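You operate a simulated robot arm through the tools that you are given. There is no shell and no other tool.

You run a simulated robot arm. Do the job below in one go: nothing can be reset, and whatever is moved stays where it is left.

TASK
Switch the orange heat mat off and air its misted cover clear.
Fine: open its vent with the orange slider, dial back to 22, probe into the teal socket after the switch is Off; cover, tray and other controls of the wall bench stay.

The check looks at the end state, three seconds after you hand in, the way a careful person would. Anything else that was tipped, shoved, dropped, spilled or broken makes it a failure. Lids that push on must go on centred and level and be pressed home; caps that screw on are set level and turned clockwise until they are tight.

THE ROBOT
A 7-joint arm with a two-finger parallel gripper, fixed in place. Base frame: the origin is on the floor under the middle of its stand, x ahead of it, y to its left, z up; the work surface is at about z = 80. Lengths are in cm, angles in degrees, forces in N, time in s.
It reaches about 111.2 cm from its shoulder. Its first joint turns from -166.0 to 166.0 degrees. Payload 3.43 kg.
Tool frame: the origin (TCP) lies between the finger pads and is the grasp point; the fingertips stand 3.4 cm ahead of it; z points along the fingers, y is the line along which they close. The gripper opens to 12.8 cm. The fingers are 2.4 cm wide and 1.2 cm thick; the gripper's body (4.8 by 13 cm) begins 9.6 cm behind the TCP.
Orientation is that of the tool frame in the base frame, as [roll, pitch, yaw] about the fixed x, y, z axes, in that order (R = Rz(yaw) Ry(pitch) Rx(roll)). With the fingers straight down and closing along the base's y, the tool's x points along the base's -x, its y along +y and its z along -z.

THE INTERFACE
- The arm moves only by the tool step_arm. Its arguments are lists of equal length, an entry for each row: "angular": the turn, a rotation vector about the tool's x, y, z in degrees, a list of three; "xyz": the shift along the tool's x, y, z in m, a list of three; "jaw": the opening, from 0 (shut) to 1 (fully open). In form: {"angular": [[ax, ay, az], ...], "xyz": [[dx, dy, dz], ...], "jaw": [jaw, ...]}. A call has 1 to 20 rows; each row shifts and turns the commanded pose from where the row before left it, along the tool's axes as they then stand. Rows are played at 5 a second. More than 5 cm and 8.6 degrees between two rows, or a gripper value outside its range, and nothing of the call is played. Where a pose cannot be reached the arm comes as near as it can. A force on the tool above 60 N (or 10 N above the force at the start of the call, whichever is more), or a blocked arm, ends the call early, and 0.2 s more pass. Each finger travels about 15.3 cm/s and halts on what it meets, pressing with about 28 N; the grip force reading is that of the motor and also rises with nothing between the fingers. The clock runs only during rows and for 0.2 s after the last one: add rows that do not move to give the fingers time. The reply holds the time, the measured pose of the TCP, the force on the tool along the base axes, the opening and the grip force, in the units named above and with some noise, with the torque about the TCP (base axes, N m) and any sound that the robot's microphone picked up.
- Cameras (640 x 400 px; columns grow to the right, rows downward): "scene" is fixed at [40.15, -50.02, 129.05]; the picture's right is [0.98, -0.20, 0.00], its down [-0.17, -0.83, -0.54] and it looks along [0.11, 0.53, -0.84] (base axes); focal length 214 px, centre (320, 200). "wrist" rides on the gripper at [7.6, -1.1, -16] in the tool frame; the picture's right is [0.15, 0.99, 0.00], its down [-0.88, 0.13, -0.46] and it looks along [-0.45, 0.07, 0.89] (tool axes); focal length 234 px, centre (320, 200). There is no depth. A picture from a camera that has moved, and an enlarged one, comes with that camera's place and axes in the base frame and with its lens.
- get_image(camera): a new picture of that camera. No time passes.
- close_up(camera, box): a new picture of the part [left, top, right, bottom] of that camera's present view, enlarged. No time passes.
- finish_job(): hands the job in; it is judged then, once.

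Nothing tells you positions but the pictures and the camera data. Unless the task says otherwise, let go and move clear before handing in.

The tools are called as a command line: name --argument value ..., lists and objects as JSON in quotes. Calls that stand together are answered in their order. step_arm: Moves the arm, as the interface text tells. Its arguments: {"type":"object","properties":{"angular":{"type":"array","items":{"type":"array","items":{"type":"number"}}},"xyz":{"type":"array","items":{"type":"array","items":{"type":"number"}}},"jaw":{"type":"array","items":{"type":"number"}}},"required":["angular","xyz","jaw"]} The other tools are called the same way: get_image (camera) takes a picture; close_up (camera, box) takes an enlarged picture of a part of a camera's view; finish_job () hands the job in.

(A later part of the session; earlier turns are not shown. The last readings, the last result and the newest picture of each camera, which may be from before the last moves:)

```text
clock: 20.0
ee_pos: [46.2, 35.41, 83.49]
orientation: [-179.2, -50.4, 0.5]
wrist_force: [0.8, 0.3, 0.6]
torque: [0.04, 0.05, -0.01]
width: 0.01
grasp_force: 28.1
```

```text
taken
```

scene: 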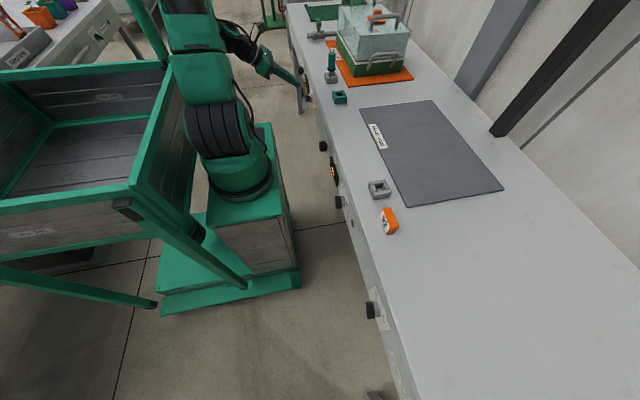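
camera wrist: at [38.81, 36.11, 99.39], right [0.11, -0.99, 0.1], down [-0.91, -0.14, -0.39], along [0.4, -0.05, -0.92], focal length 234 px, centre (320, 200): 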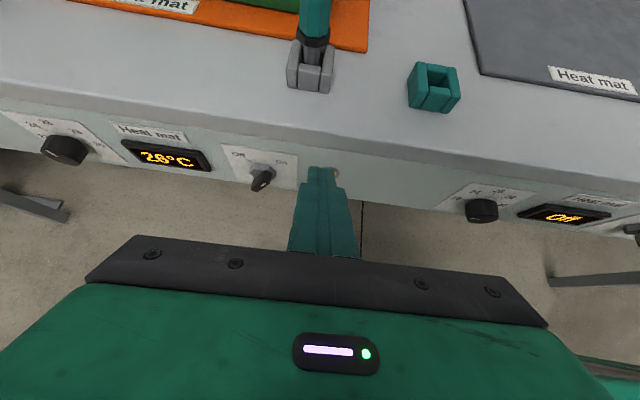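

The arm is free in this posture and the camera has an upright view. I'll zoom in on the panel.

close_up --camera "wrist" --box '[200, 130, 360, 230]'

close_up --camera "wrist" --box '[0, 80, 220, 217]'

close_up --camera "wrist" --box '[260, 20, 480, 157]'

```text
4.00 times, centred on (280, 180) of wrist
camera zoom: at [38.81, 36.11, 99.39], right [0.11, -0.99, 0.1], down [-0.91, -0.14, -0.39], along [0.4, -0.05, -0.92], focal length 937 px, centre (480, 280)
```

zoom: 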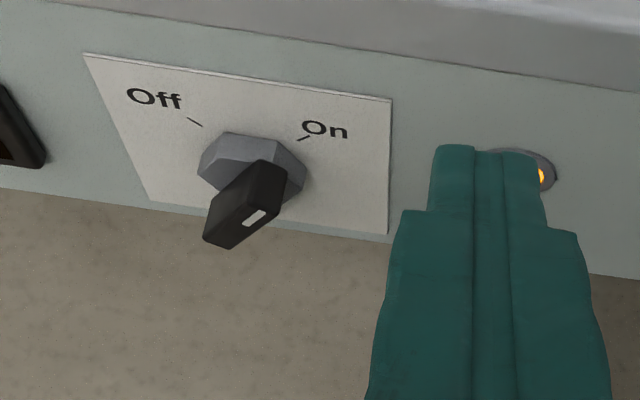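

```text
2.91 times, centred on (110, 148) of wrist
camera zoom: at [38.81, 36.11, 99.39], right [0.11, -0.99, 0.1], down [-0.91, -0.14, -0.39], along [0.4, -0.05, -0.92], focal length 681 px, centre (931, 350)
```

zoom: 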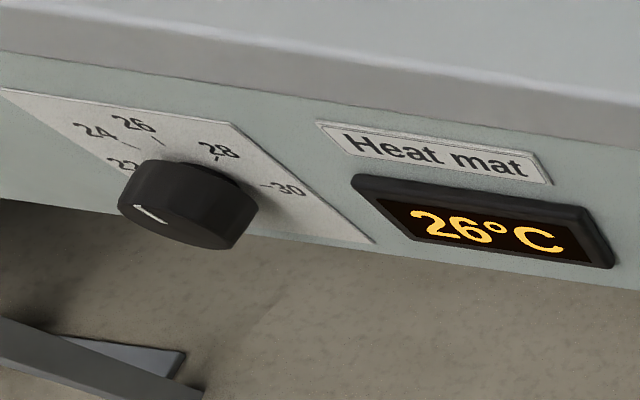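

```text
2.91 times, centred on (370, 88) of wrist
camera zoom: at [38.81, 36.11, 99.39], right [0.11, -0.99, 0.1], down [-0.91, -0.14, -0.39], along [0.4, -0.05, -0.92], focal length 681 px, centre (174, 524)
```

zoom: 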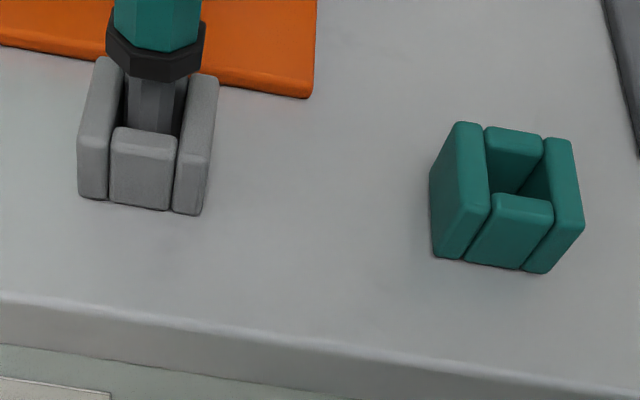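

Now I'll bring the closed fingertips down beside the blade's right (On) end, just off the panel.

step_arm --angular '[[0, 0, 0], [0, 0, 0], [0, 0, 0], [0, 0, 0], [0, 0, 0], [0, 0, 0], [0, 0, 0]]' --xyz '[[-0.0169, -0.007, 0.0149], [-0.0169, -0.007, 0.0149], [-0.0169, -0.007, 0.0149], [-0.0169, -0.007, 0.0149], [0.0073, -0.003, 0.0205], [0.0073, -0.003, 0.0205], [0, 0, 0]]' --jaw '[0, 0, 0, 0, 0, 0, 0]'

get_image --camera "wrist"

close_up --camera "scene" --box '[264, 60, 344, 110]'

```text
clock: 21.6
ee_pos: [50.32, 39.13, 72.76]
orientation: [-179.2, -50.4, 0.6]
wrist_force: [-0.8, 0.4, 0.4]
torque: [0.03, -0.01, 0.0]
width: 0.02
grasp_force: 27.9
```

```text
taken
camera wrist: at [42.75, 39.86, 88.82], right [0.12, -0.99, 0.1], down [-0.91, -0.15, -0.39], along [0.4, -0.05, -0.92], focal length 234 px, centre (320, 200)
```

wrist: 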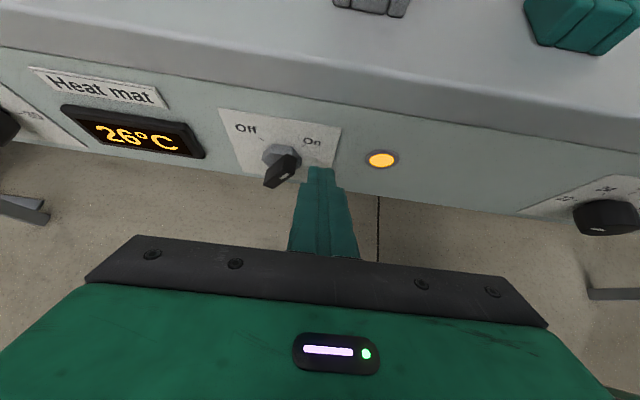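

```text
8.00 times, centred on (304, 85) of scene
camera zoom: at [40.15, -50.02, 129.05], right [0.98, -0.2, 0.0], down [-0.17, -0.83, -0.54], along [0.11, 0.53, -0.84], focal length 1716 px, centre (448, 1120)
```

zoom: 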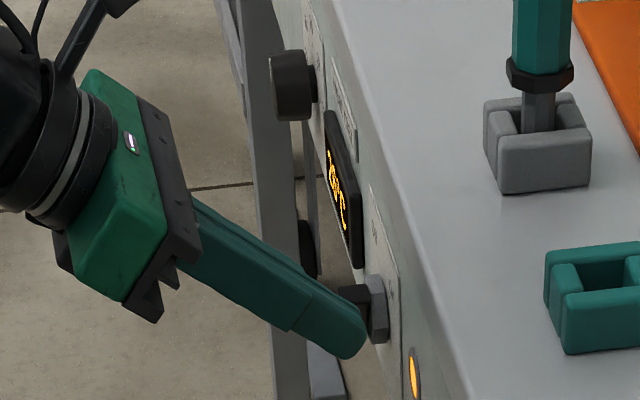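

The fingertips sit just right of the blade. I'll push gently toward +y to start turning it.

step_arm --angular '[[0, 0, 0], [0, 0, 0], [0, 0, 0], [0, 0, 0], [0, 0, 0]]' --xyz '[[0, -0.005, 0], [0, -0.005, 0], [0, -0.005, 0], [0, -0.005, 0], [0, 0, 0]]' --jaw '[0, 0, 0, 0, 0]'

close_up --camera "wrist" --box '[200, 90, 420, 227]'

close_up --camera "scene" --box '[264, 60, 344, 110]'

```text
clock: 22.8
ee_pos: [50.33, 41.22, 72.84]
orientation: [-179.1, -50.3, 0.5]
wrist_force: [2.6, -2.9, 2.4]
torque: [-0.02, -0.12, -0.12]
width: 0.0
grasp_force: 27.6
```

```text
2.91 times, centred on (310, 158) of wrist
camera zoom: at [42.82, 41.9, 88.83], right [0.11, -0.99, 0.1], down [-0.91, -0.15, -0.39], along [0.4, -0.05, -0.92], focal length 681 px, centre (349, 321)
```

zoom: 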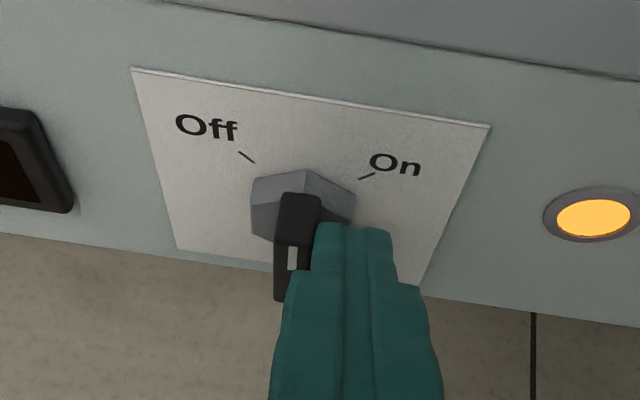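

```text
8.00 times, centred on (304, 85) of scene
camera zoom: at [40.15, -50.02, 129.05], right [0.98, -0.2, 0.0], down [-0.17, -0.83, -0.54], along [0.11, 0.53, -0.84], focal length 1716 px, centre (448, 1120)
```

zoom: 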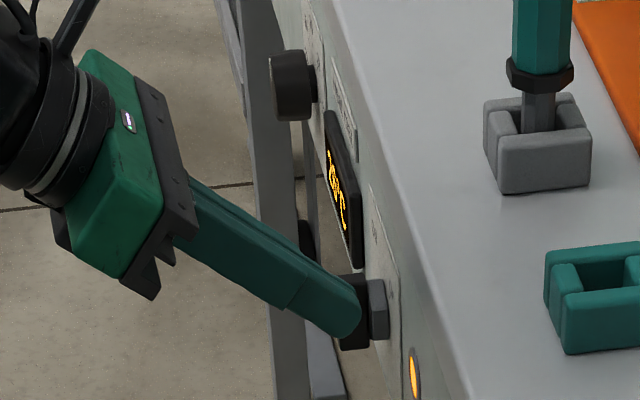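

The blade has turned to about vertical with only ~3 N. I'll raise the fingertips about 1 cm so the contact stays above the axis, then keep pushing in small steps.

step_arm --angular '[[0, 0, 0], [0, 0, 0], [0, 0, 0], [0, 0, 0], [0, 0, 0]]' --xyz '[[0.0039, 0, -0.0032], [0.0039, 0, -0.0032], [0, -0.004, 0], [0, -0.004, 0], [0, 0, 0]]' --jaw '[0, 0, 0, 0, 0]'

close_up --camera "wrist" --box '[200, 90, 420, 227]'

get_image --camera "wrist"

```text
clock: 24.0
ee_pos: [50.32, 42.06, 73.97]
orientation: [-179.0, -50.4, 0.5]
wrist_force: [-7.9, -3.6, 11.0]
torque: [0.06, 0.05, 0.03]
width: 0.01
grasp_force: 27.5
```

```text
2.91 times, centred on (310, 158) of wrist
camera zoom: at [42.81, 42.7, 89.94], right [0.12, -0.99, 0.1], down [-0.91, -0.15, -0.39], along [0.4, -0.05, -0.92], focal length 681 px, centre (349, 321)
```

zoom: 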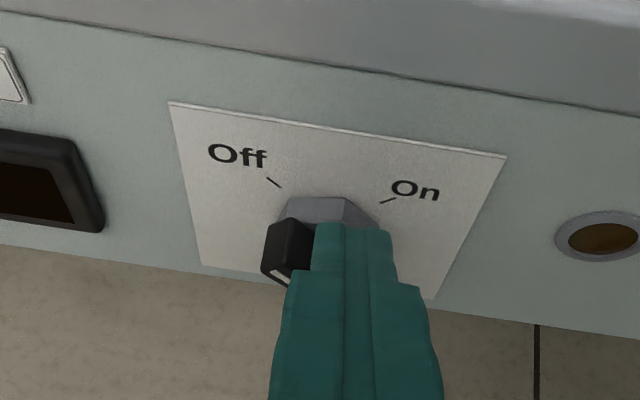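

```text
taken
camera wrist: at [42.81, 42.7, 89.94], right [0.12, -0.99, 0.1], down [-0.91, -0.15, -0.39], along [0.4, -0.05, -0.92], focal length 234 px, centre (320, 200)
```

wrist: 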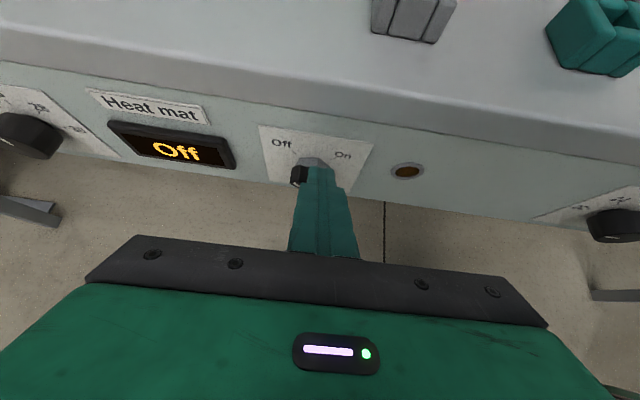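

The lamp is out and the display reads Off. I'll retreat a bit to see where the blade has settled.

step_arm --angular '[[0, 0, 0], [0, 0, 0], [0, 0, 0], [0, 0, 0]]' --xyz '[[0.003, 0.003, -0.01], [0.0, 0.01, -0.02], [0.0, 0.02, -0.02], [0, 0, 0]]' --jaw '[0, 0, 0, 0]'

close_up --camera "wrist" --box '[200, 90, 420, 227]'

get_image --camera "wrist"

```text
clock: 25.0
ee_pos: [46.93, 38.59, 77.41]
orientation: [-179.1, -50.4, 0.6]
wrist_force: [-0.4, 0.0, -0.4]
torque: [-0.01, -0.03, -0.04]
width: 0.01
grasp_force: 27.8
```

```text
2.91 times, centred on (310, 158) of wrist
camera zoom: at [39.44, 39.1, 93.34], right [0.11, -0.99, 0.1], down [-0.91, -0.15, -0.39], along [0.4, -0.05, -0.92], focal length 681 px, centre (349, 321)
```

zoom: 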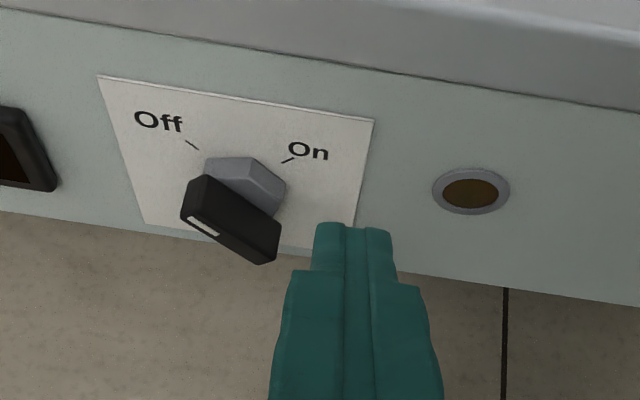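

```text
taken
camera wrist: at [39.44, 39.1, 93.34], right [0.11, -0.99, 0.1], down [-0.91, -0.15, -0.39], along [0.4, -0.05, -0.92], focal length 234 px, centre (320, 200)
```

wrist: 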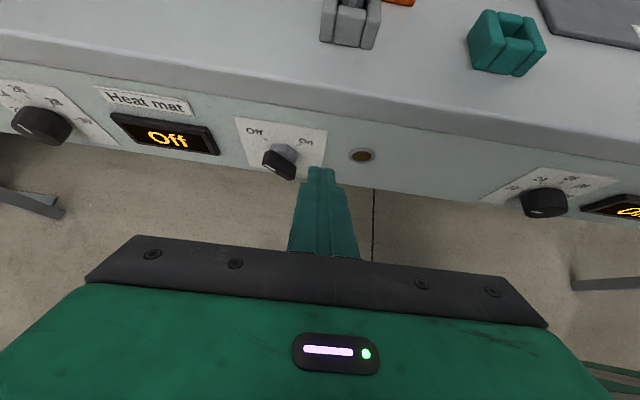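

The switch is at Off and has stayed there. Next is the dial: I'll slide along the front to y≈66 and get a view of it.

step_arm --angular '[[0, 0, 0], [0, 0, 0], [0, 0, 0], [0, 0, 0], [0, 0, 0], [0, 0, 0], [0, 0, 0], [0, 0, 0]]' --xyz '[[-0.002, -0.039, -0.004], [-0.002, -0.039, -0.004], [-0.002, -0.039, -0.004], [-0.002, -0.039, -0.004], [-0.002, -0.039, -0.004], [-0.002, -0.039, -0.004], [-0.002, -0.039, -0.004], [0, 0, 0]]' --jaw '[0, 0, 0, 0, 0, 0, 0, 0]'

get_image --camera "wrist"

get_image --camera "scene"

```text
clock: 26.8
ee_pos: [42.7, 65.64, 78.28]
orientation: [-179.1, -50.4, 0.6]
wrist_force: [-0.1, -0.3, 0.1]
torque: [0.0, 0.01, 0.05]
width: 0.0
grasp_force: 28.0
```

```text
taken
camera wrist: at [35.26, 66.23, 94.21], right [0.12, -0.99, 0.1], down [-0.91, -0.15, -0.39], along [0.4, -0.05, -0.92], focal length 234 px, centre (320, 200)
```

wrist: 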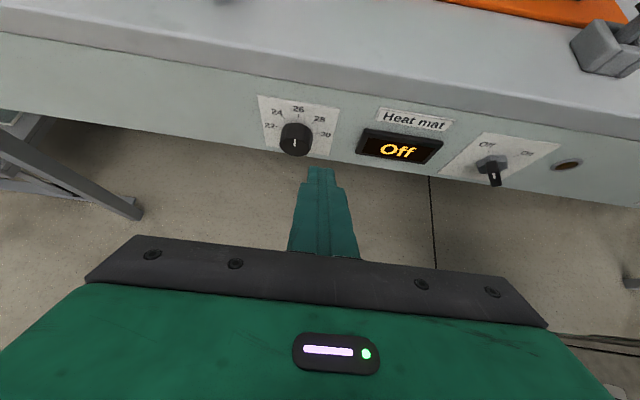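

```text
taken
```

scene: 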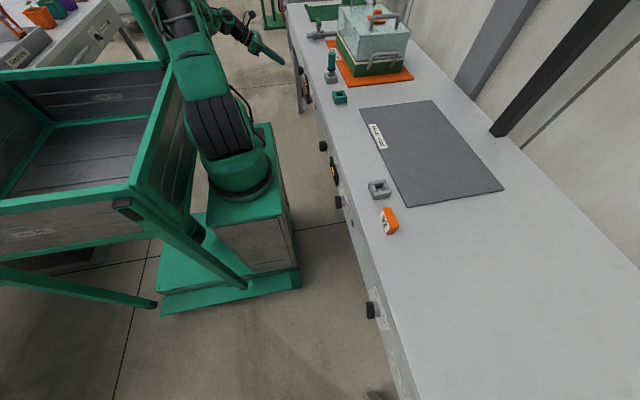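

close_up --camera "wrist" --box '[240, 85, 400, 185]'

step_arm --angular '[[0, 8, 0], [0, 8, 0], [0, 8, 0], [0, 8, 0], [0, 0, 0]]' --xyz '[[0, -0.005, 0.01], [0, -0.005, 0.01], [0, -0.005, 0.01], [0, -0.005, 0.005], [0, 0, 0]]' --jaw '[0.3, 0.45, 0.6, 0.6, 0.6]'

get_image --camera "wrist"

get_image --camera "scene"

```text
4.00 times, centred on (320, 135) of wrist
camera zoom: at [35.26, 66.23, 94.21], right [0.12, -0.99, 0.1], down [-0.91, -0.15, -0.39], along [0.4, -0.05, -0.92], focal length 937 px, centre (320, 460)
```

zoom: 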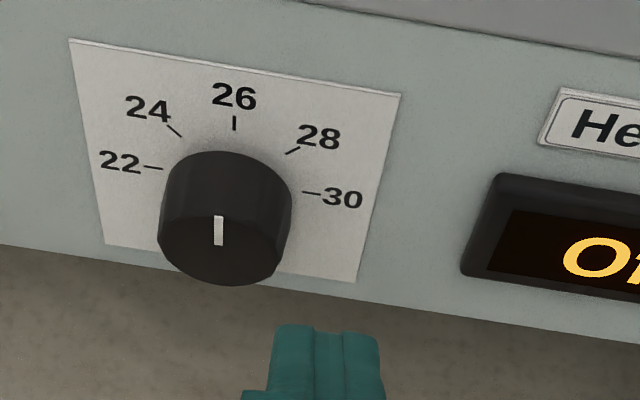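

```text
clock: 27.9
ee_pos: [50.89, 68.13, 88.81]
orientation: [-136.1, -74.0, -46.6]
wrist_force: [-0.1, 0.2, -0.2]
torque: [-0.05, 0.0, 0.01]
width: 7.67
grasp_force: 0.1
stopped in row 5: the arm was blocked; the commanded pose is now the measured one
```

```text
taken
camera wrist: at [36.79, 68.05, 99.38], right [-0.04, -1.0, -0.05], down [-0.62, 0.06, -0.78], along [0.78, 0.0, -0.62], focal length 234 px, centre (320, 200)
```

wrist: 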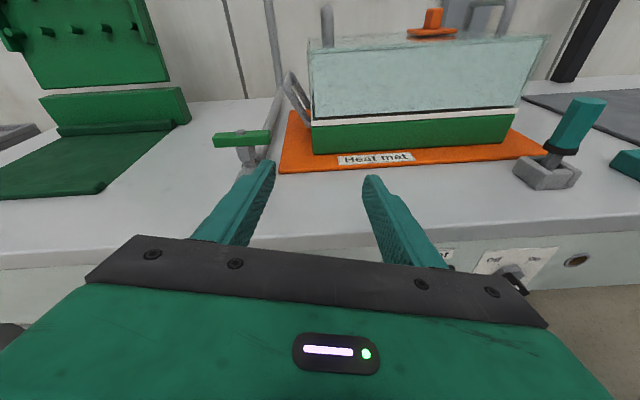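

```text
taken
```

scene: 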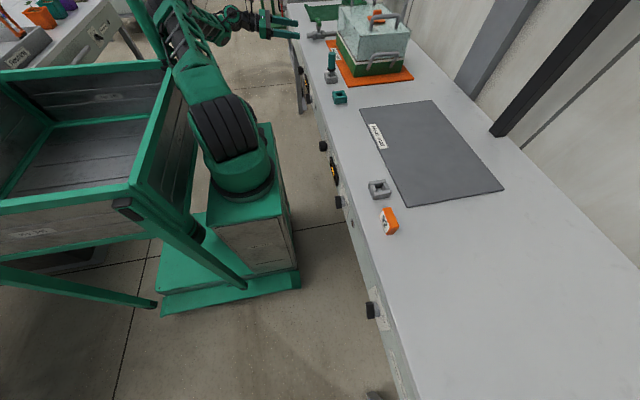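

The arm was blocked again and the tool lifted. I'll zoom in to see what it meets.

close_up --camera "scene" --box '[110, 0, 310, 125]'

```text
3.20 times, centred on (210, 62) of scene
camera zoom: at [40.15, -50.02, 129.05], right [0.98, -0.2, 0.0], down [-0.17, -0.83, -0.54], along [0.11, 0.53, -0.84], focal length 686 px, centre (672, 640)
```

zoom: 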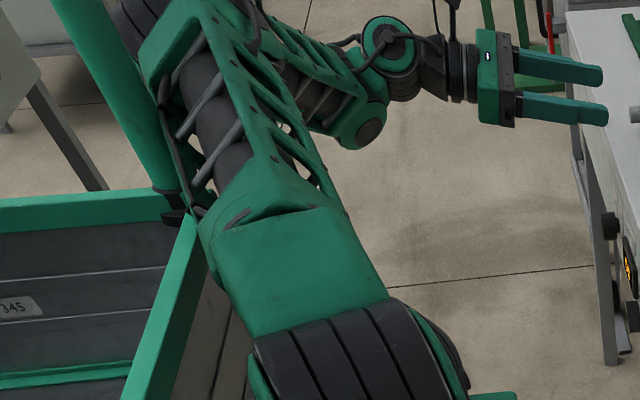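

The elbow meets the post when the hand is near horizontal, so I'll do the dial with the same 40° downward tilt. I'll grip the round knob at a roll of +25° and turn it about the panel axis in two strokes. First I'll re-orient and back off.

step_arm --angular '[[2.37, -7.35, 2.78], [2.37, -7.35, 2.78], [2.37, -7.35, 2.78], [2.37, -7.35, 2.78], [0, 0, 0]]' --xyz '[[0, 0, -0.015], [0, 0, -0.015], [-0.01, 0, -0.015], [-0.01, 0, -0.01], [0, 0, 0]]' --jaw '[0.6, 0.6, 0.6, 0.6, 0.6]'

get_image --camera "wrist"

```text
clock: 29.1
ee_pos: [43.68, 69.16, 87.2]
orientation: [-145.9, -45.0, -25.1]
wrist_force: [-0.3, 0.3, -0.9]
torque: [-0.01, 0.04, 0.04]
width: 7.66
grasp_force: 0.0
```

```text
taken
camera wrist: at [36.23, 63.67, 102.25], right [0.11, -0.95, -0.29], down [-0.91, 0.02, -0.41], along [0.4, 0.31, -0.87], focal length 234 px, centre (320, 200)
```

wrist: 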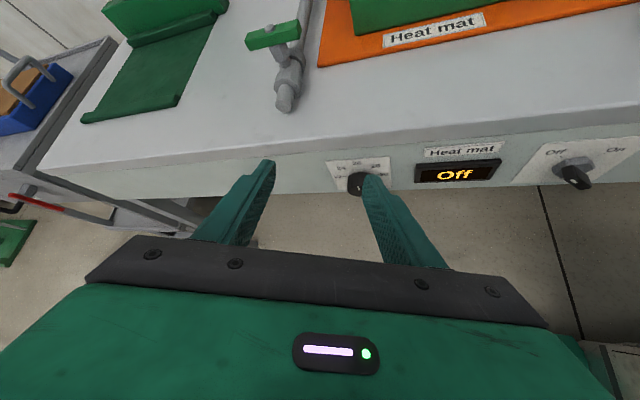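

step_arm --angular '[[0, 0, 0], [0, 0, 0], [0, 0, 0], [0, 0, 0], [0, 0, 0]]' --xyz '[[-0.0152, 0.0186, 0.0203], [-0.0152, 0.0186, 0.0203], [-0.0152, 0.0186, 0.0203], [-0.0152, 0.0186, 0.0203], [0, 0, 0]]' --jaw '[0.6, 0.6, 0.6, 0.6, 0.6]'

get_image --camera "wrist"

close_up --camera "wrist" --box '[220, 110, 420, 235]'

```text
clock: 30.3
ee_pos: [44.93, 66.35, 77.0]
orientation: [-144.1, -44.4, -25.6]
wrist_force: [-0.2, -0.3, -0.5]
torque: [0.01, 0.0, 0.0]
width: 7.69
grasp_force: 0.0
```

```text
taken
camera wrist: at [37.71, 60.35, 91.96], right [0.11, -0.94, -0.31], down [-0.91, 0.02, -0.41], along [0.39, 0.33, -0.86], focal length 234 px, centre (320, 200)
```

wrist: 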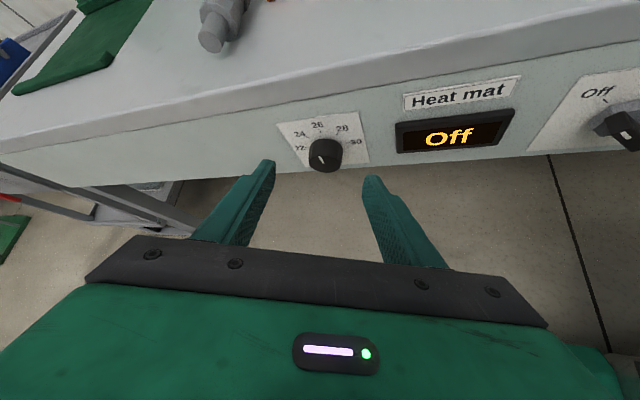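

```text
3.20 times, centred on (320, 172) of wrist
camera zoom: at [37.71, 60.35, 91.96], right [0.11, -0.94, -0.31], down [-0.91, 0.02, -0.41], along [0.39, 0.33, -0.86], focal length 749 px, centre (320, 288)
```

zoom: 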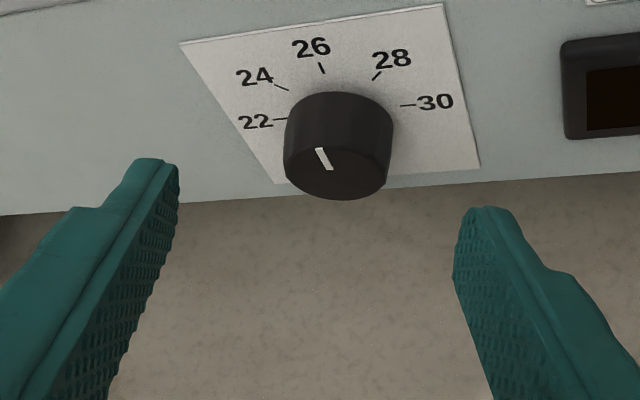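

step_arm --angular '[[0, 0, 0], [0, 0, 0]]' --xyz '[[0, 0, 0], [0, 0, 0]]' --jaw '[0.6, 0.6]'

close_up --camera "scene" --box '[110, 0, 310, 125]'

```text
clock: 30.9
ee_pos: [45.08, 66.38, 76.96]
orientation: [-144.2, -44.5, -25.7]
wrist_force: [0.3, 0.2, -0.1]
torque: [0.01, 0.01, 0.0]
width: 7.68
grasp_force: 0.0
```

```text
3.20 times, centred on (210, 62) of scene
camera zoom: at [40.15, -50.02, 129.05], right [0.98, -0.2, 0.0], down [-0.17, -0.83, -0.54], along [0.11, 0.53, -0.84], focal length 686 px, centre (672, 640)
```

zoom: 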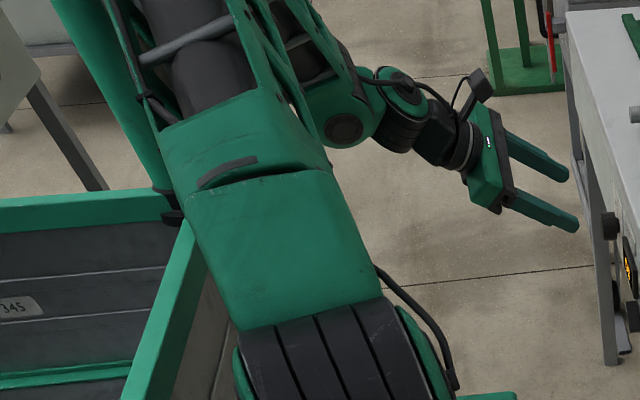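

The knob is about 0.9 cm off my finger centreline, which matches my estimate of its axis at (68.8, 69.7). I'll move in along the tool axis, centring as I go.

step_arm --angular '[[0, 0, 0], [0, 0, 0], [0, 0, 0], [0, 0, 0], [0, 0, 0]]' --xyz '[[-0.003, 0.005, 0.015], [-0.003, 0.004, 0.015], [0, 0, 0.015], [0, 0, 0.012], [0, 0, 0]]' --jaw '[0.6, 0.6, 0.6, 0.6, 0.6]'

get_image --camera "wrist"

close_up --camera "scene" --box '[260, 40, 340, 90]'

```text
clock: 32.1
ee_pos: [49.15, 67.58, 72.72]
orientation: [-144.0, -44.3, -25.7]
wrist_force: [0.8, -0.2, -0.2]
torque: [0.0, 0.02, 0.05]
width: 7.66
grasp_force: 0.1
```

```text
taken
camera wrist: at [41.69, 61.61, 87.68], right [0.11, -0.94, -0.31], down [-0.91, 0.02, -0.41], along [0.39, 0.33, -0.86], focal length 234 px, centre (320, 200)
```

wrist: 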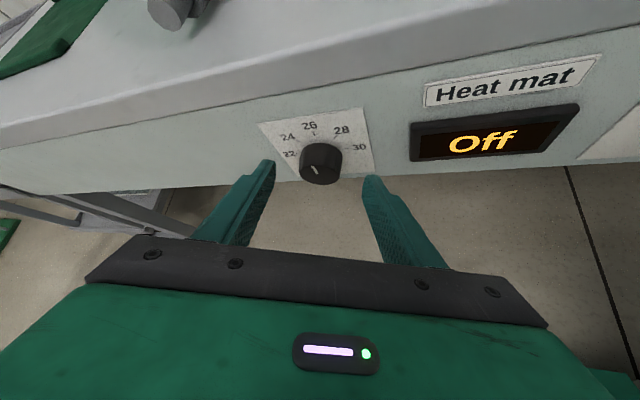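

```text
8.00 times, centred on (300, 65) of scene
camera zoom: at [40.15, -50.02, 129.05], right [0.98, -0.2, 0.0], down [-0.17, -0.83, -0.54], along [0.11, 0.53, -0.84], focal length 1716 px, centre (480, 1280)
```

zoom: 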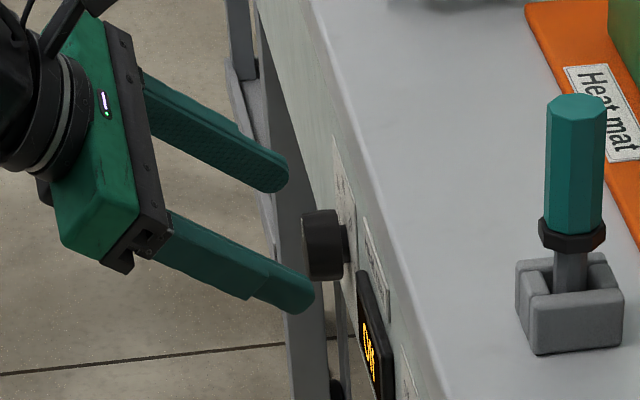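

I'm almost there and centred. Another 1.9 cm in, then I'll close on the knob.

step_arm --angular '[[0, 0, 0], [0, 0, 0], [0, 0, 0]]' --xyz '[[0, 0.001, 0.01], [0, 0.001, 0.009], [0, 0, 0]]' --jaw '[0.6, 0.6, 0.6]'

close_up --camera "wrist" --box '[220, 100, 420, 225]'

close_up --camera "scene" --box '[260, 40, 340, 90]'

```text
clock: 32.9
ee_pos: [50.52, 67.82, 71.64]
orientation: [-144.2, -44.4, -25.7]
wrist_force: [0.5, -0.4, -0.2]
torque: [-0.02, 0.01, -0.01]
width: 7.66
grasp_force: 0.1
```

```text
3.20 times, centred on (320, 162) of wrist
camera zoom: at [43.14, 61.79, 86.57], right [0.11, -0.94, -0.31], down [-0.91, 0.02, -0.41], along [0.39, 0.33, -0.86], focal length 749 px, centre (320, 320)
```

zoom: 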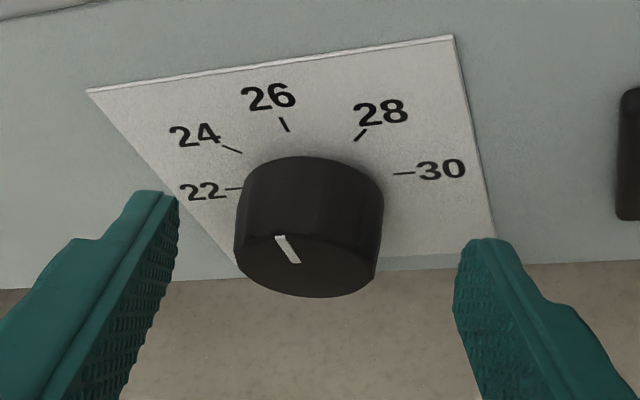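

```text
8.00 times, centred on (300, 65) of scene
camera zoom: at [40.15, -50.02, 129.05], right [0.98, -0.2, 0.0], down [-0.17, -0.83, -0.54], along [0.11, 0.53, -0.84], focal length 1716 px, centre (480, 1280)
```

zoom: 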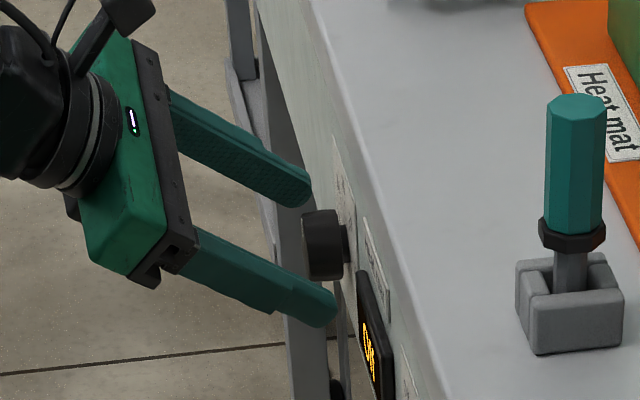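

The fingertips overlap the knob by only about 0.5 cm, so I'll advance 0.8 cm more and then close.

step_arm --angular '[[0, 0, 0], [0, 0, 0], [0, 0, 0], [0, 0, 0], [0, 0, 0]]' --xyz '[[0, 0, 0.008], [0, 0, 0], [0, 0, 0], [0, 0, 0], [0, 0, 0]]' --jaw '[0.6, 0.6, 0.3, 0.1, 0.1]'

close_up --camera "wrist" --box '[220, 100, 420, 225]'

close_up --camera "scene" --box '[260, 40, 340, 90]'

```text
clock: 34.1
ee_pos: [51.05, 68.23, 71.34]
orientation: [-143.7, -44.4, -25.8]
wrist_force: [9.3, 35.6, 13.0]
torque: [0.56, 0.02, 1.07]
width: 3.91
grasp_force: 44.9
```

```text
3.20 times, centred on (320, 162) of wrist
camera zoom: at [43.67, 62.12, 86.27], right [0.12, -0.94, -0.32], down [-0.91, 0.02, -0.41], along [0.39, 0.34, -0.86], focal length 749 px, centre (320, 320)
```

zoom: 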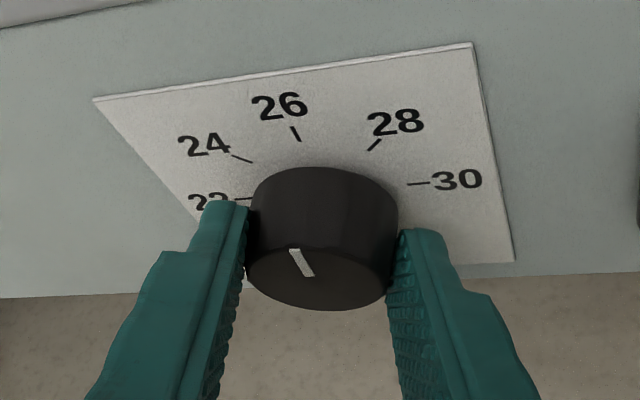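

```text
8.00 times, centred on (300, 65) of scene
camera zoom: at [40.15, -50.02, 129.05], right [0.98, -0.2, 0.0], down [-0.17, -0.83, -0.54], along [0.11, 0.53, -0.84], focal length 1716 px, centre (480, 1280)
```

zoom: 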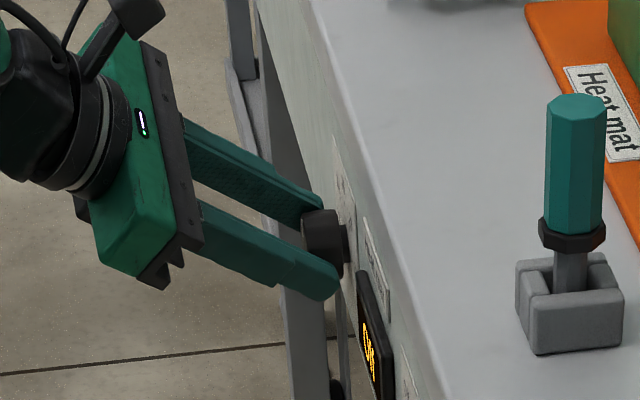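

I have the knob gripped with a sideways load of about 38 N, so I'll relieve that slightly. Then I'll turn the first 20° about the knob axis and check that it follows.

step_arm --angular '[[0, 0, 0], [0, 0, 0], [-3.2, 0, -3.83], [-3.2, 0, -3.83], [-3.2, 0, -3.83], [-3.2, 0, -3.83], [0, 0, 0]]' --xyz '[[0, -0.002, 0], [0, 0, 0], [0, -0.0015, 0], [0, -0.0015, 0], [0, -0.0015, 0], [0, -0.0015, 0], [0, 0, 0]]' --jaw '[0.1, 0.1, 0.1, 0.1, 0.1, 0.1, 0.1]'

close_up --camera "wrist" --box '[220, 100, 420, 225]'

```text
clock: 35.7
ee_pos: [50.99, 68.83, 71.53]
orientation: [-172.4, -50.4, -4.5]
wrist_force: [-16.6, 13.3, 32.4]
torque: [0.27, -1.57, 0.77]
width: 3.9
grasp_force: 45.2
```

```text
3.20 times, centred on (320, 162) of wrist
camera zoom: at [43.53, 68.23, 87.49], right [0.12, -0.99, 0.03], down [-0.91, -0.12, -0.4], along [0.4, 0.02, -0.92], focal length 749 px, centre (320, 320)
```

zoom: 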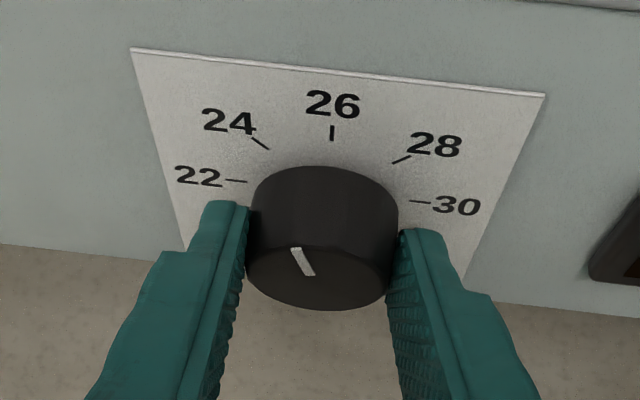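

The knob follows the grip, now about 20° toward 24. I'll continue to the end of this stroke, easing out slightly along the tool axis to relieve the push.

step_arm --angular '[[0, 0, 0], [-3.2, 0, -3.83], [-3.2, 0, -3.83], [-3.2, 0, -3.83], [-3.2, 0, -3.83], [-3.2, 0, -3.83], [-3.2, 0, -3.83], [0, 0, 0]]' --xyz '[[0, 0, -0.002], [0, -0.0015, 0], [0, -0.0015, -0.0005], [0, -0.0015, 0], [0, -0.0015, -0.0005], [0, -0.0015, 0], [0, -0.0015, 0], [0, 0, 0]]' --jaw '[0.1, 0.1, 0.1, 0.1, 0.1, 0.1, 0.1, 0.1]'

close_up --camera "wrist" --box '[220, 100, 420, 225]'

```text
clock: 37.5
ee_pos: [50.98, 69.55, 71.4]
orientation: [143.4, -44.2, 28.3]
wrist_force: [6.4, 9.3, -1.8]
torque: [0.16, -0.83, 0.78]
width: 3.9
grasp_force: 44.7
```

```text
3.20 times, centred on (320, 162) of wrist
camera zoom: at [43.38, 77.18, 85.31], right [0.11, -0.84, 0.53], down [-0.91, -0.3, -0.3], along [0.41, -0.45, -0.8], focal length 749 px, centre (320, 320)
```

zoom: 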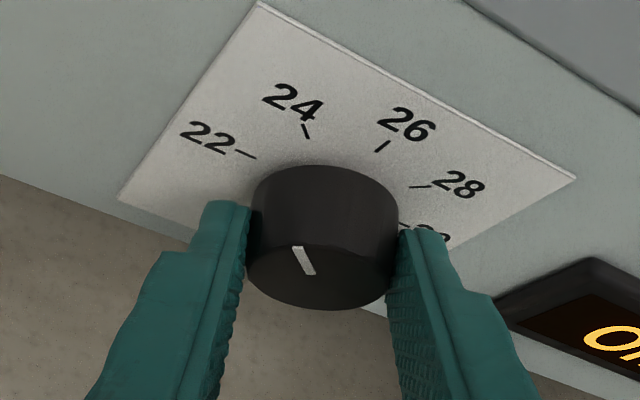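

The dial is now slightly past 24, so about 40° remains. I'll release, back out, swing the hand back +45° and regrip.

step_arm --angular '[[0, 0, 0], [0, 0, 0], [0, 0, 0], [0, 0, 0], [3.2, 0, 3.83], [3.2, 0, 3.83], [3.2, 0, 3.83], [3.2, 0, 3.83], [3.2, 0, 3.83], [3.2, 0, 3.83], [3.2, 0, 3.83], [3.2, 0, 3.83], [3.2, 0, 3.83], [0, 0, 0]]' --xyz '[[0, 0, 0], [0, 0, 0], [0, 0, -0.02], [0, 0, -0.02], [-0.0001, 0.0037, 0.0001], [-0.0001, 0.0037, 0.0001], [-0.0001, 0.0037, 0.0001], [-0.0001, 0.0037, 0.0001], [-0.0001, 0.0037, 0.0001], [-0.0001, 0.0037, 0.0001], [-0.0001, 0.0037, 0.0001], [-0.0001, 0.0037, 0.0001], [-0.0001, 0.0037, 0.0001], [0, 0, 0]]' --jaw '[0.35, 0.6, 0.6, 0.6, 0.6, 0.6, 0.6, 0.6, 0.6, 0.6, 0.6, 0.6, 0.6, 0.6]'

get_image --camera "wrist"

close_up --camera "wrist" --box '[220, 100, 420, 225]'

```text
clock: 39.7
ee_pos: [51.81, 67.52, 71.81]
orientation: [-176.7, -49.6, -3.7]
wrist_force: [-88.8, 8.7, -3.7]
torque: [-0.09, 1.14, 4.04]
width: 8.02
grasp_force: 3.2
stopped in row 11: the force on the tool passed its limit at 80 N (the readings are from after the stop); the commanded pose is now the measured one
```

```text
taken
camera wrist: at [44.52, 68.11, 87.91], right [0.07, -0.99, 0.07], down [-0.92, -0.1, -0.38], along [0.39, -0.04, -0.92], focal length 234 px, centre (320, 200)
```

wrist: 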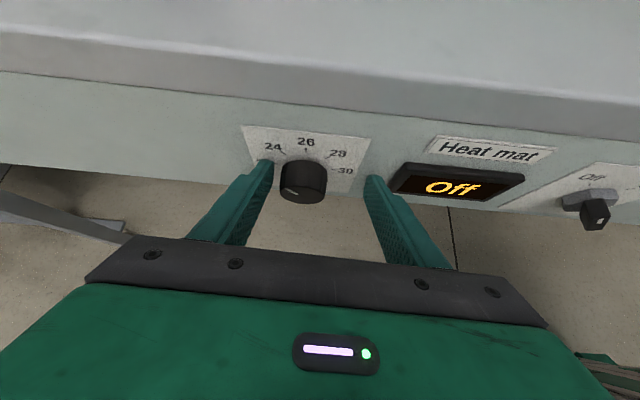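

```text
3.20 times, centred on (320, 162) of wrist
camera zoom: at [44.52, 68.11, 87.91], right [0.07, -0.99, 0.07], down [-0.92, -0.1, -0.38], along [0.39, -0.04, -0.92], focal length 749 px, centre (320, 320)
```

zoom: 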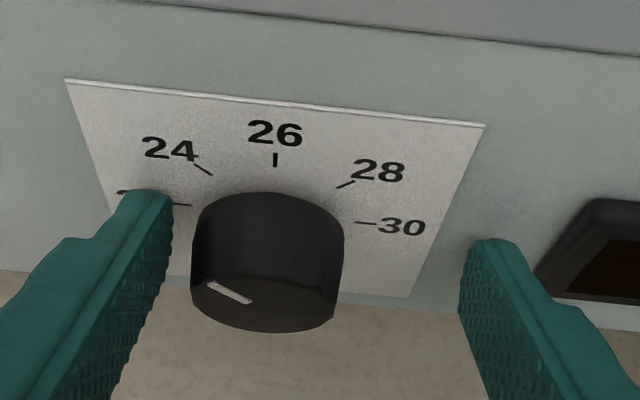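

The fingers are pressing on the panel, so the arm must have been pushed forward by the elbow. The dial kept its place just past 24. I'll check the posture and then free the fingers by tilting further down.

close_up --camera "scene" --box '[110, 0, 310, 125]'

step_arm --angular '[[0, -4, 0], [0, -4, 0], [0, 0, 0]]' --xyz '[[0, 0, -0.005], [0, 0, -0.005], [0, 0, 0]]' --jaw '[0.6, 0.6, 0.6]'

close_up --camera "scene" --box '[110, 0, 310, 125]'

```text
3.20 times, centred on (210, 62) of scene
camera zoom: at [40.15, -50.02, 129.05], right [0.98, -0.2, 0.0], down [-0.17, -0.83, -0.54], along [0.11, 0.53, -0.84], focal length 686 px, centre (672, 640)
```

zoom: 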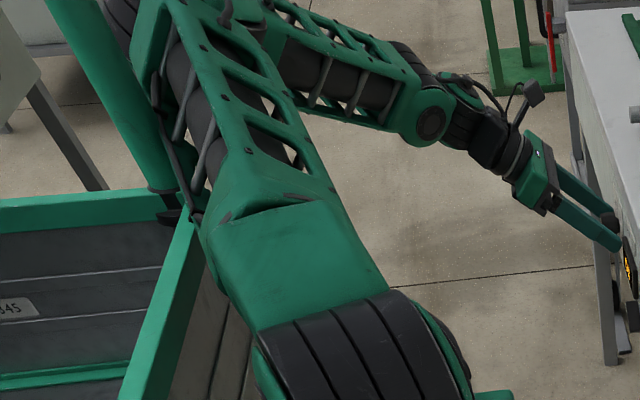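

```text
clock: 40.5
ee_pos: [50.37, 67.03, 74.04]
orientation: [-176.0, -43.0, -4.5]
wrist_force: [0.8, 0.1, -0.1]
torque: [0.01, 0.0, 0.03]
width: 7.69
grasp_force: 0.1
```

```text
3.20 times, centred on (210, 62) of scene
camera zoom: at [40.15, -50.02, 129.05], right [0.98, -0.2, 0.0], down [-0.17, -0.83, -0.54], along [0.11, 0.53, -0.84], focal length 686 px, centre (672, 640)
```

zoom: 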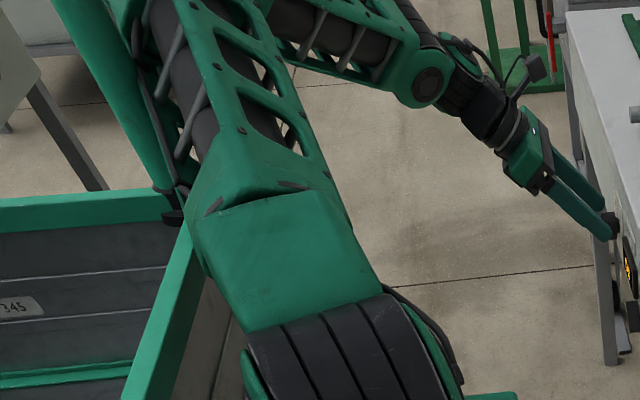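

The arm is free and off the panel again. I'll set a steeper tilt (50°) with +20° roll for the regrip, which keeps the elbow off the post.

step_arm --angular '[[4.65, -1.13, 3.34], [4.65, -1.13, 3.34], [4.65, -1.13, 3.34], [0, 0, 0]]' --xyz '[[0, 0, -0.004], [0, 0, -0.002], [0, 0, -0.002], [0, 0, 0]]' --jaw '[0.6, 0.6, 0.6, 0.6]'

close_up --camera "wrist" --box '[220, 100, 420, 225]'

close_up --camera "scene" --box '[110, 0, 310, 125]'

```text
clock: 41.5
ee_pos: [50.47, 66.9, 73.91]
orientation: [-155.0, -37.0, -15.8]
wrist_force: [-0.4, 0.8, -0.1]
torque: [0.03, -0.01, 0.0]
width: 7.71
grasp_force: 0.1
```

```text
3.20 times, centred on (320, 162) of wrist
camera zoom: at [46.1, 62.14, 90.41], right [0.11, -0.96, -0.25], down [-0.97, -0.05, -0.25], along [0.23, 0.26, -0.94], focal length 749 px, centre (320, 320)
```

zoom: 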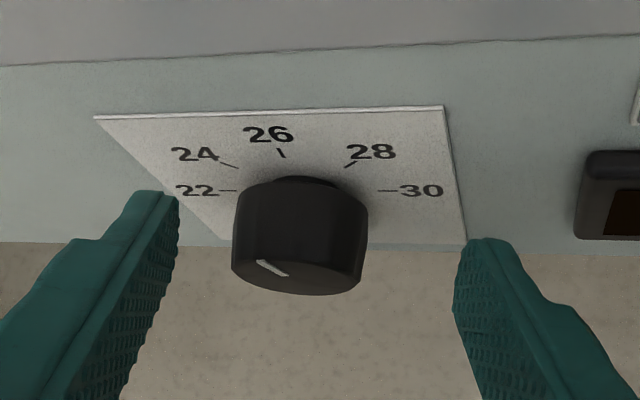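

```text
3.20 times, centred on (210, 62) of scene
camera zoom: at [40.15, -50.02, 129.05], right [0.98, -0.2, 0.0], down [-0.17, -0.83, -0.54], along [0.11, 0.53, -0.84], focal length 686 px, centre (672, 640)
```

zoom: 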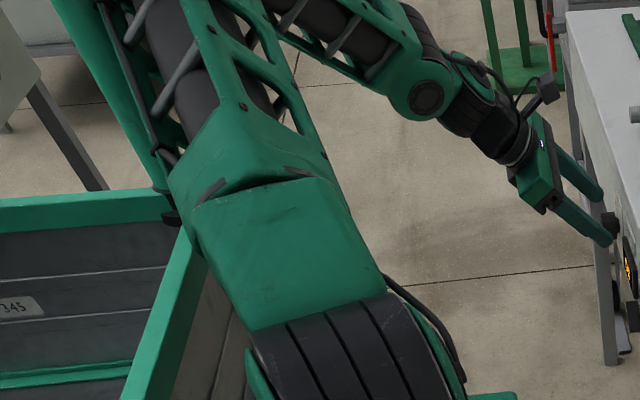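

step_arm --angular '[[0, 0, 0], [0, 0, 0], [0, 0, 0], [0, 0, 0]]' --xyz '[[-0.004, -0.0017, 0.007], [-0.004, -0.0017, 0.008], [-0.001, 0, 0.012], [0, 0, 0]]' --jaw '[0.6, 0.6, 0.6, 0.6]'

close_up --camera "wrist" --box '[220, 100, 420, 225]'

```text
clock: 42.5
ee_pos: [49.79, 68.34, 72.75]
orientation: [-154.2, -37.2, -15.3]
wrist_force: [0.1, -0.3, -0.2]
torque: [0.01, 0.02, 0.02]
width: 7.68
grasp_force: 0.1
```

```text
3.20 times, centred on (320, 162) of wrist
camera zoom: at [45.34, 63.32, 89.04], right [0.13, -0.96, -0.25], down [-0.97, -0.06, -0.25], along [0.23, 0.28, -0.93], focal length 749 px, centre (320, 320)
```

zoom: 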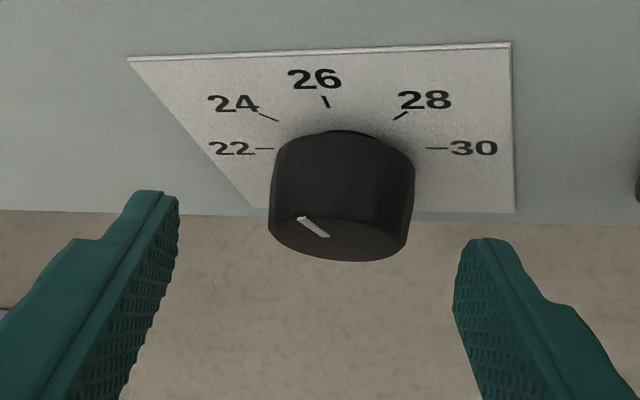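

step_arm --angular '[[0, 0, 0], [0, 0, 0], [0, 0, 0]]' --xyz '[[0, 0, 0], [0, 0, 0], [0, 0, 0]]' --jaw '[0.6, 0.6, 0.6]'

close_up --camera "scene" --box '[110, 0, 310, 125]'

```text
clock: 43.3
ee_pos: [49.98, 68.32, 72.76]
orientation: [-154.1, -37.3, -15.5]
wrist_force: [-0.1, 0.6, 0.4]
torque: [-0.03, -0.02, -0.01]
width: 7.7
grasp_force: 0.0
```

```text
3.20 times, centred on (210, 62) of scene
camera zoom: at [40.15, -50.02, 129.05], right [0.98, -0.2, 0.0], down [-0.17, -0.83, -0.54], along [0.11, 0.53, -0.84], focal length 686 px, centre (672, 640)
```

zoom: 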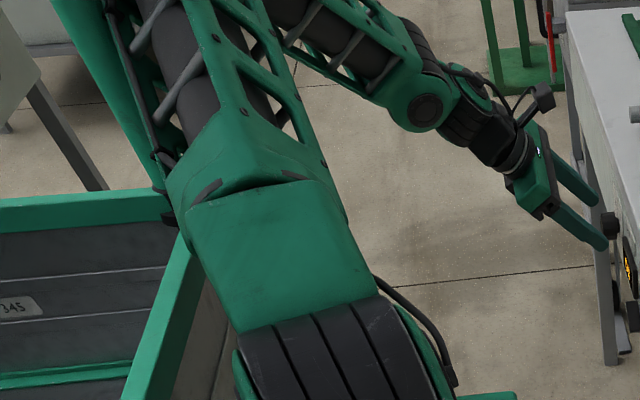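

step_arm --angular '[[0, 0, 0], [0, 0, 0], [0, 0, 0], [0, 0, 0]]' --xyz '[[0.003, 0.004, 0.004], [0.003, 0.002, 0.006], [0.0, 0, 0.008], [0, 0, 0]]' --jaw '[0.6, 0.6, 0.6, 0.6]'

close_up --camera "wrist" --box '[220, 100, 420, 225]'

```text
clock: 44.3
ee_pos: [51.63, 68.22, 71.55]
orientation: [-154.2, -37.2, -15.5]
wrist_force: [0.1, 0.2, 0.9]
torque: [-0.03, 0.0, 0.03]
width: 7.68
grasp_force: 0.2
```

```text
3.20 times, centred on (320, 162) of wrist
camera zoom: at [47.1, 63.12, 87.91], right [0.13, -0.96, -0.25], down [-0.97, -0.06, -0.25], along [0.23, 0.28, -0.93], focal length 749 px, centre (320, 320)
```

zoom: 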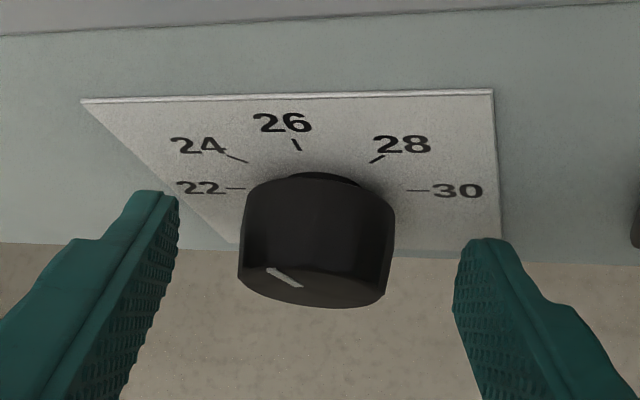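

The grip pose matches my target, so I'll close on the knob.

step_arm --angular '[[0, 0, 0], [0, 0, 0], [0, 0, 0], [0, 0, 0]]' --xyz '[[0, 0, 0], [0, 0, 0], [0, 0, 0], [0, 0, 0]]' --jaw '[0.4, 0.25, 0.1, 0.1]'

close_up --camera "wrist" --box '[220, 100, 420, 225]'

```text
clock: 45.3
ee_pos: [51.59, 68.31, 71.61]
orientation: [-154.0, -37.3, -15.4]
wrist_force: [5.3, 17.6, 1.7]
torque: [0.27, 0.12, 0.61]
width: 3.86
grasp_force: 44.2
```

```text
3.20 times, centred on (320, 162) of wrist
camera zoom: at [47.09, 63.2, 87.96], right [0.13, -0.96, -0.26], down [-0.97, -0.06, -0.25], along [0.23, 0.28, -0.93], focal length 749 px, centre (320, 320)
```

zoom: 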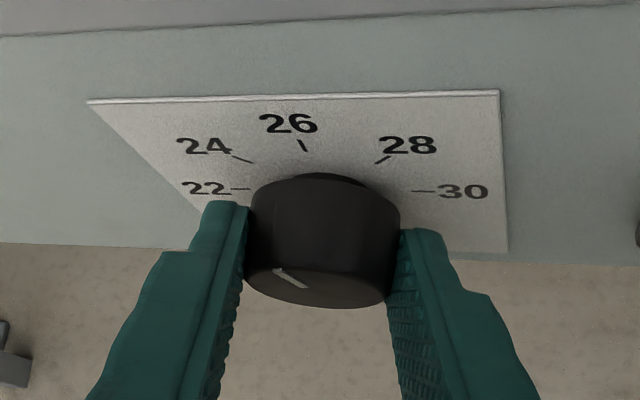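

Gripped with little side load. I'll turn −20° and check.

step_arm --angular '[[-3.83, -0.07, -3.21], [-3.83, -0.07, -3.21], [-3.83, -0.07, -3.21], [-3.83, -0.07, -3.21], [0, 0, 0]]' --xyz '[[0, -0.0017, 0], [0, -0.0017, 0], [0, -0.0017, 0], [0, -0.0017, 0], [0, 0, 0]]' --jaw '[0.1, 0.1, 0.1, 0.1, 0.1]'

close_up --camera "wrist" --box '[220, 100, 420, 225]'

```text
clock: 46.5
ee_pos: [51.46, 69.05, 71.73]
orientation: [-179.9, -40.0, 0.7]
wrist_force: [-6.1, 8.2, 3.3]
torque: [0.11, -0.59, -0.21]
width: 3.89
grasp_force: 44.9
```

```text
3.20 times, centred on (320, 162) of wrist
camera zoom: at [47.09, 69.78, 88.81], right [0.13, -0.99, 0.09], down [-0.97, -0.14, -0.22], along [0.23, -0.06, -0.97], focal length 749 px, centre (320, 320)
```

zoom: 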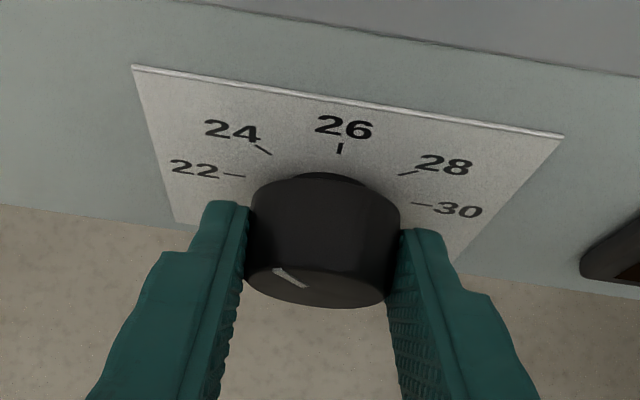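

step_arm --angular '[[-3.83, -0.07, -3.21], [-3.83, -0.07, -3.21], [-3.83, -0.07, -3.21], [-3.83, -0.07, -3.21], [0, 0, 0]]' --xyz '[[0, -0.0017, 0], [0, -0.0017, 0], [0, -0.0017, 0], [0, -0.0017, 0], [0, 0, 0]]' --jaw '[0.1, 0.1, 0.1, 0.1, 0.1]'

close_up --camera "wrist" --box '[220, 100, 420, 225]'

```text
clock: 47.7
ee_pos: [51.56, 69.56, 71.71]
orientation: [154.9, -36.9, 16.5]
wrist_force: [-20.9, -22.2, 14.3]
torque: [-0.43, 0.19, -1.43]
width: 3.86
grasp_force: 45.1
```

```text
3.20 times, centred on (320, 162) of wrist
camera zoom: at [47.09, 76.22, 87.33], right [0.12, -0.9, 0.42], down [-0.97, -0.21, -0.15], along [0.23, -0.39, -0.89], focal length 749 px, centre (320, 320)
```

zoom: 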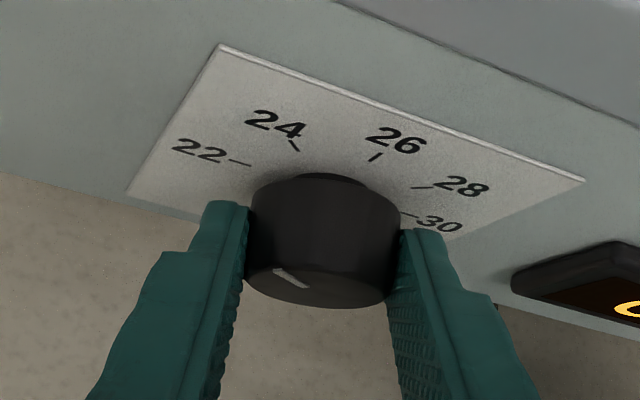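

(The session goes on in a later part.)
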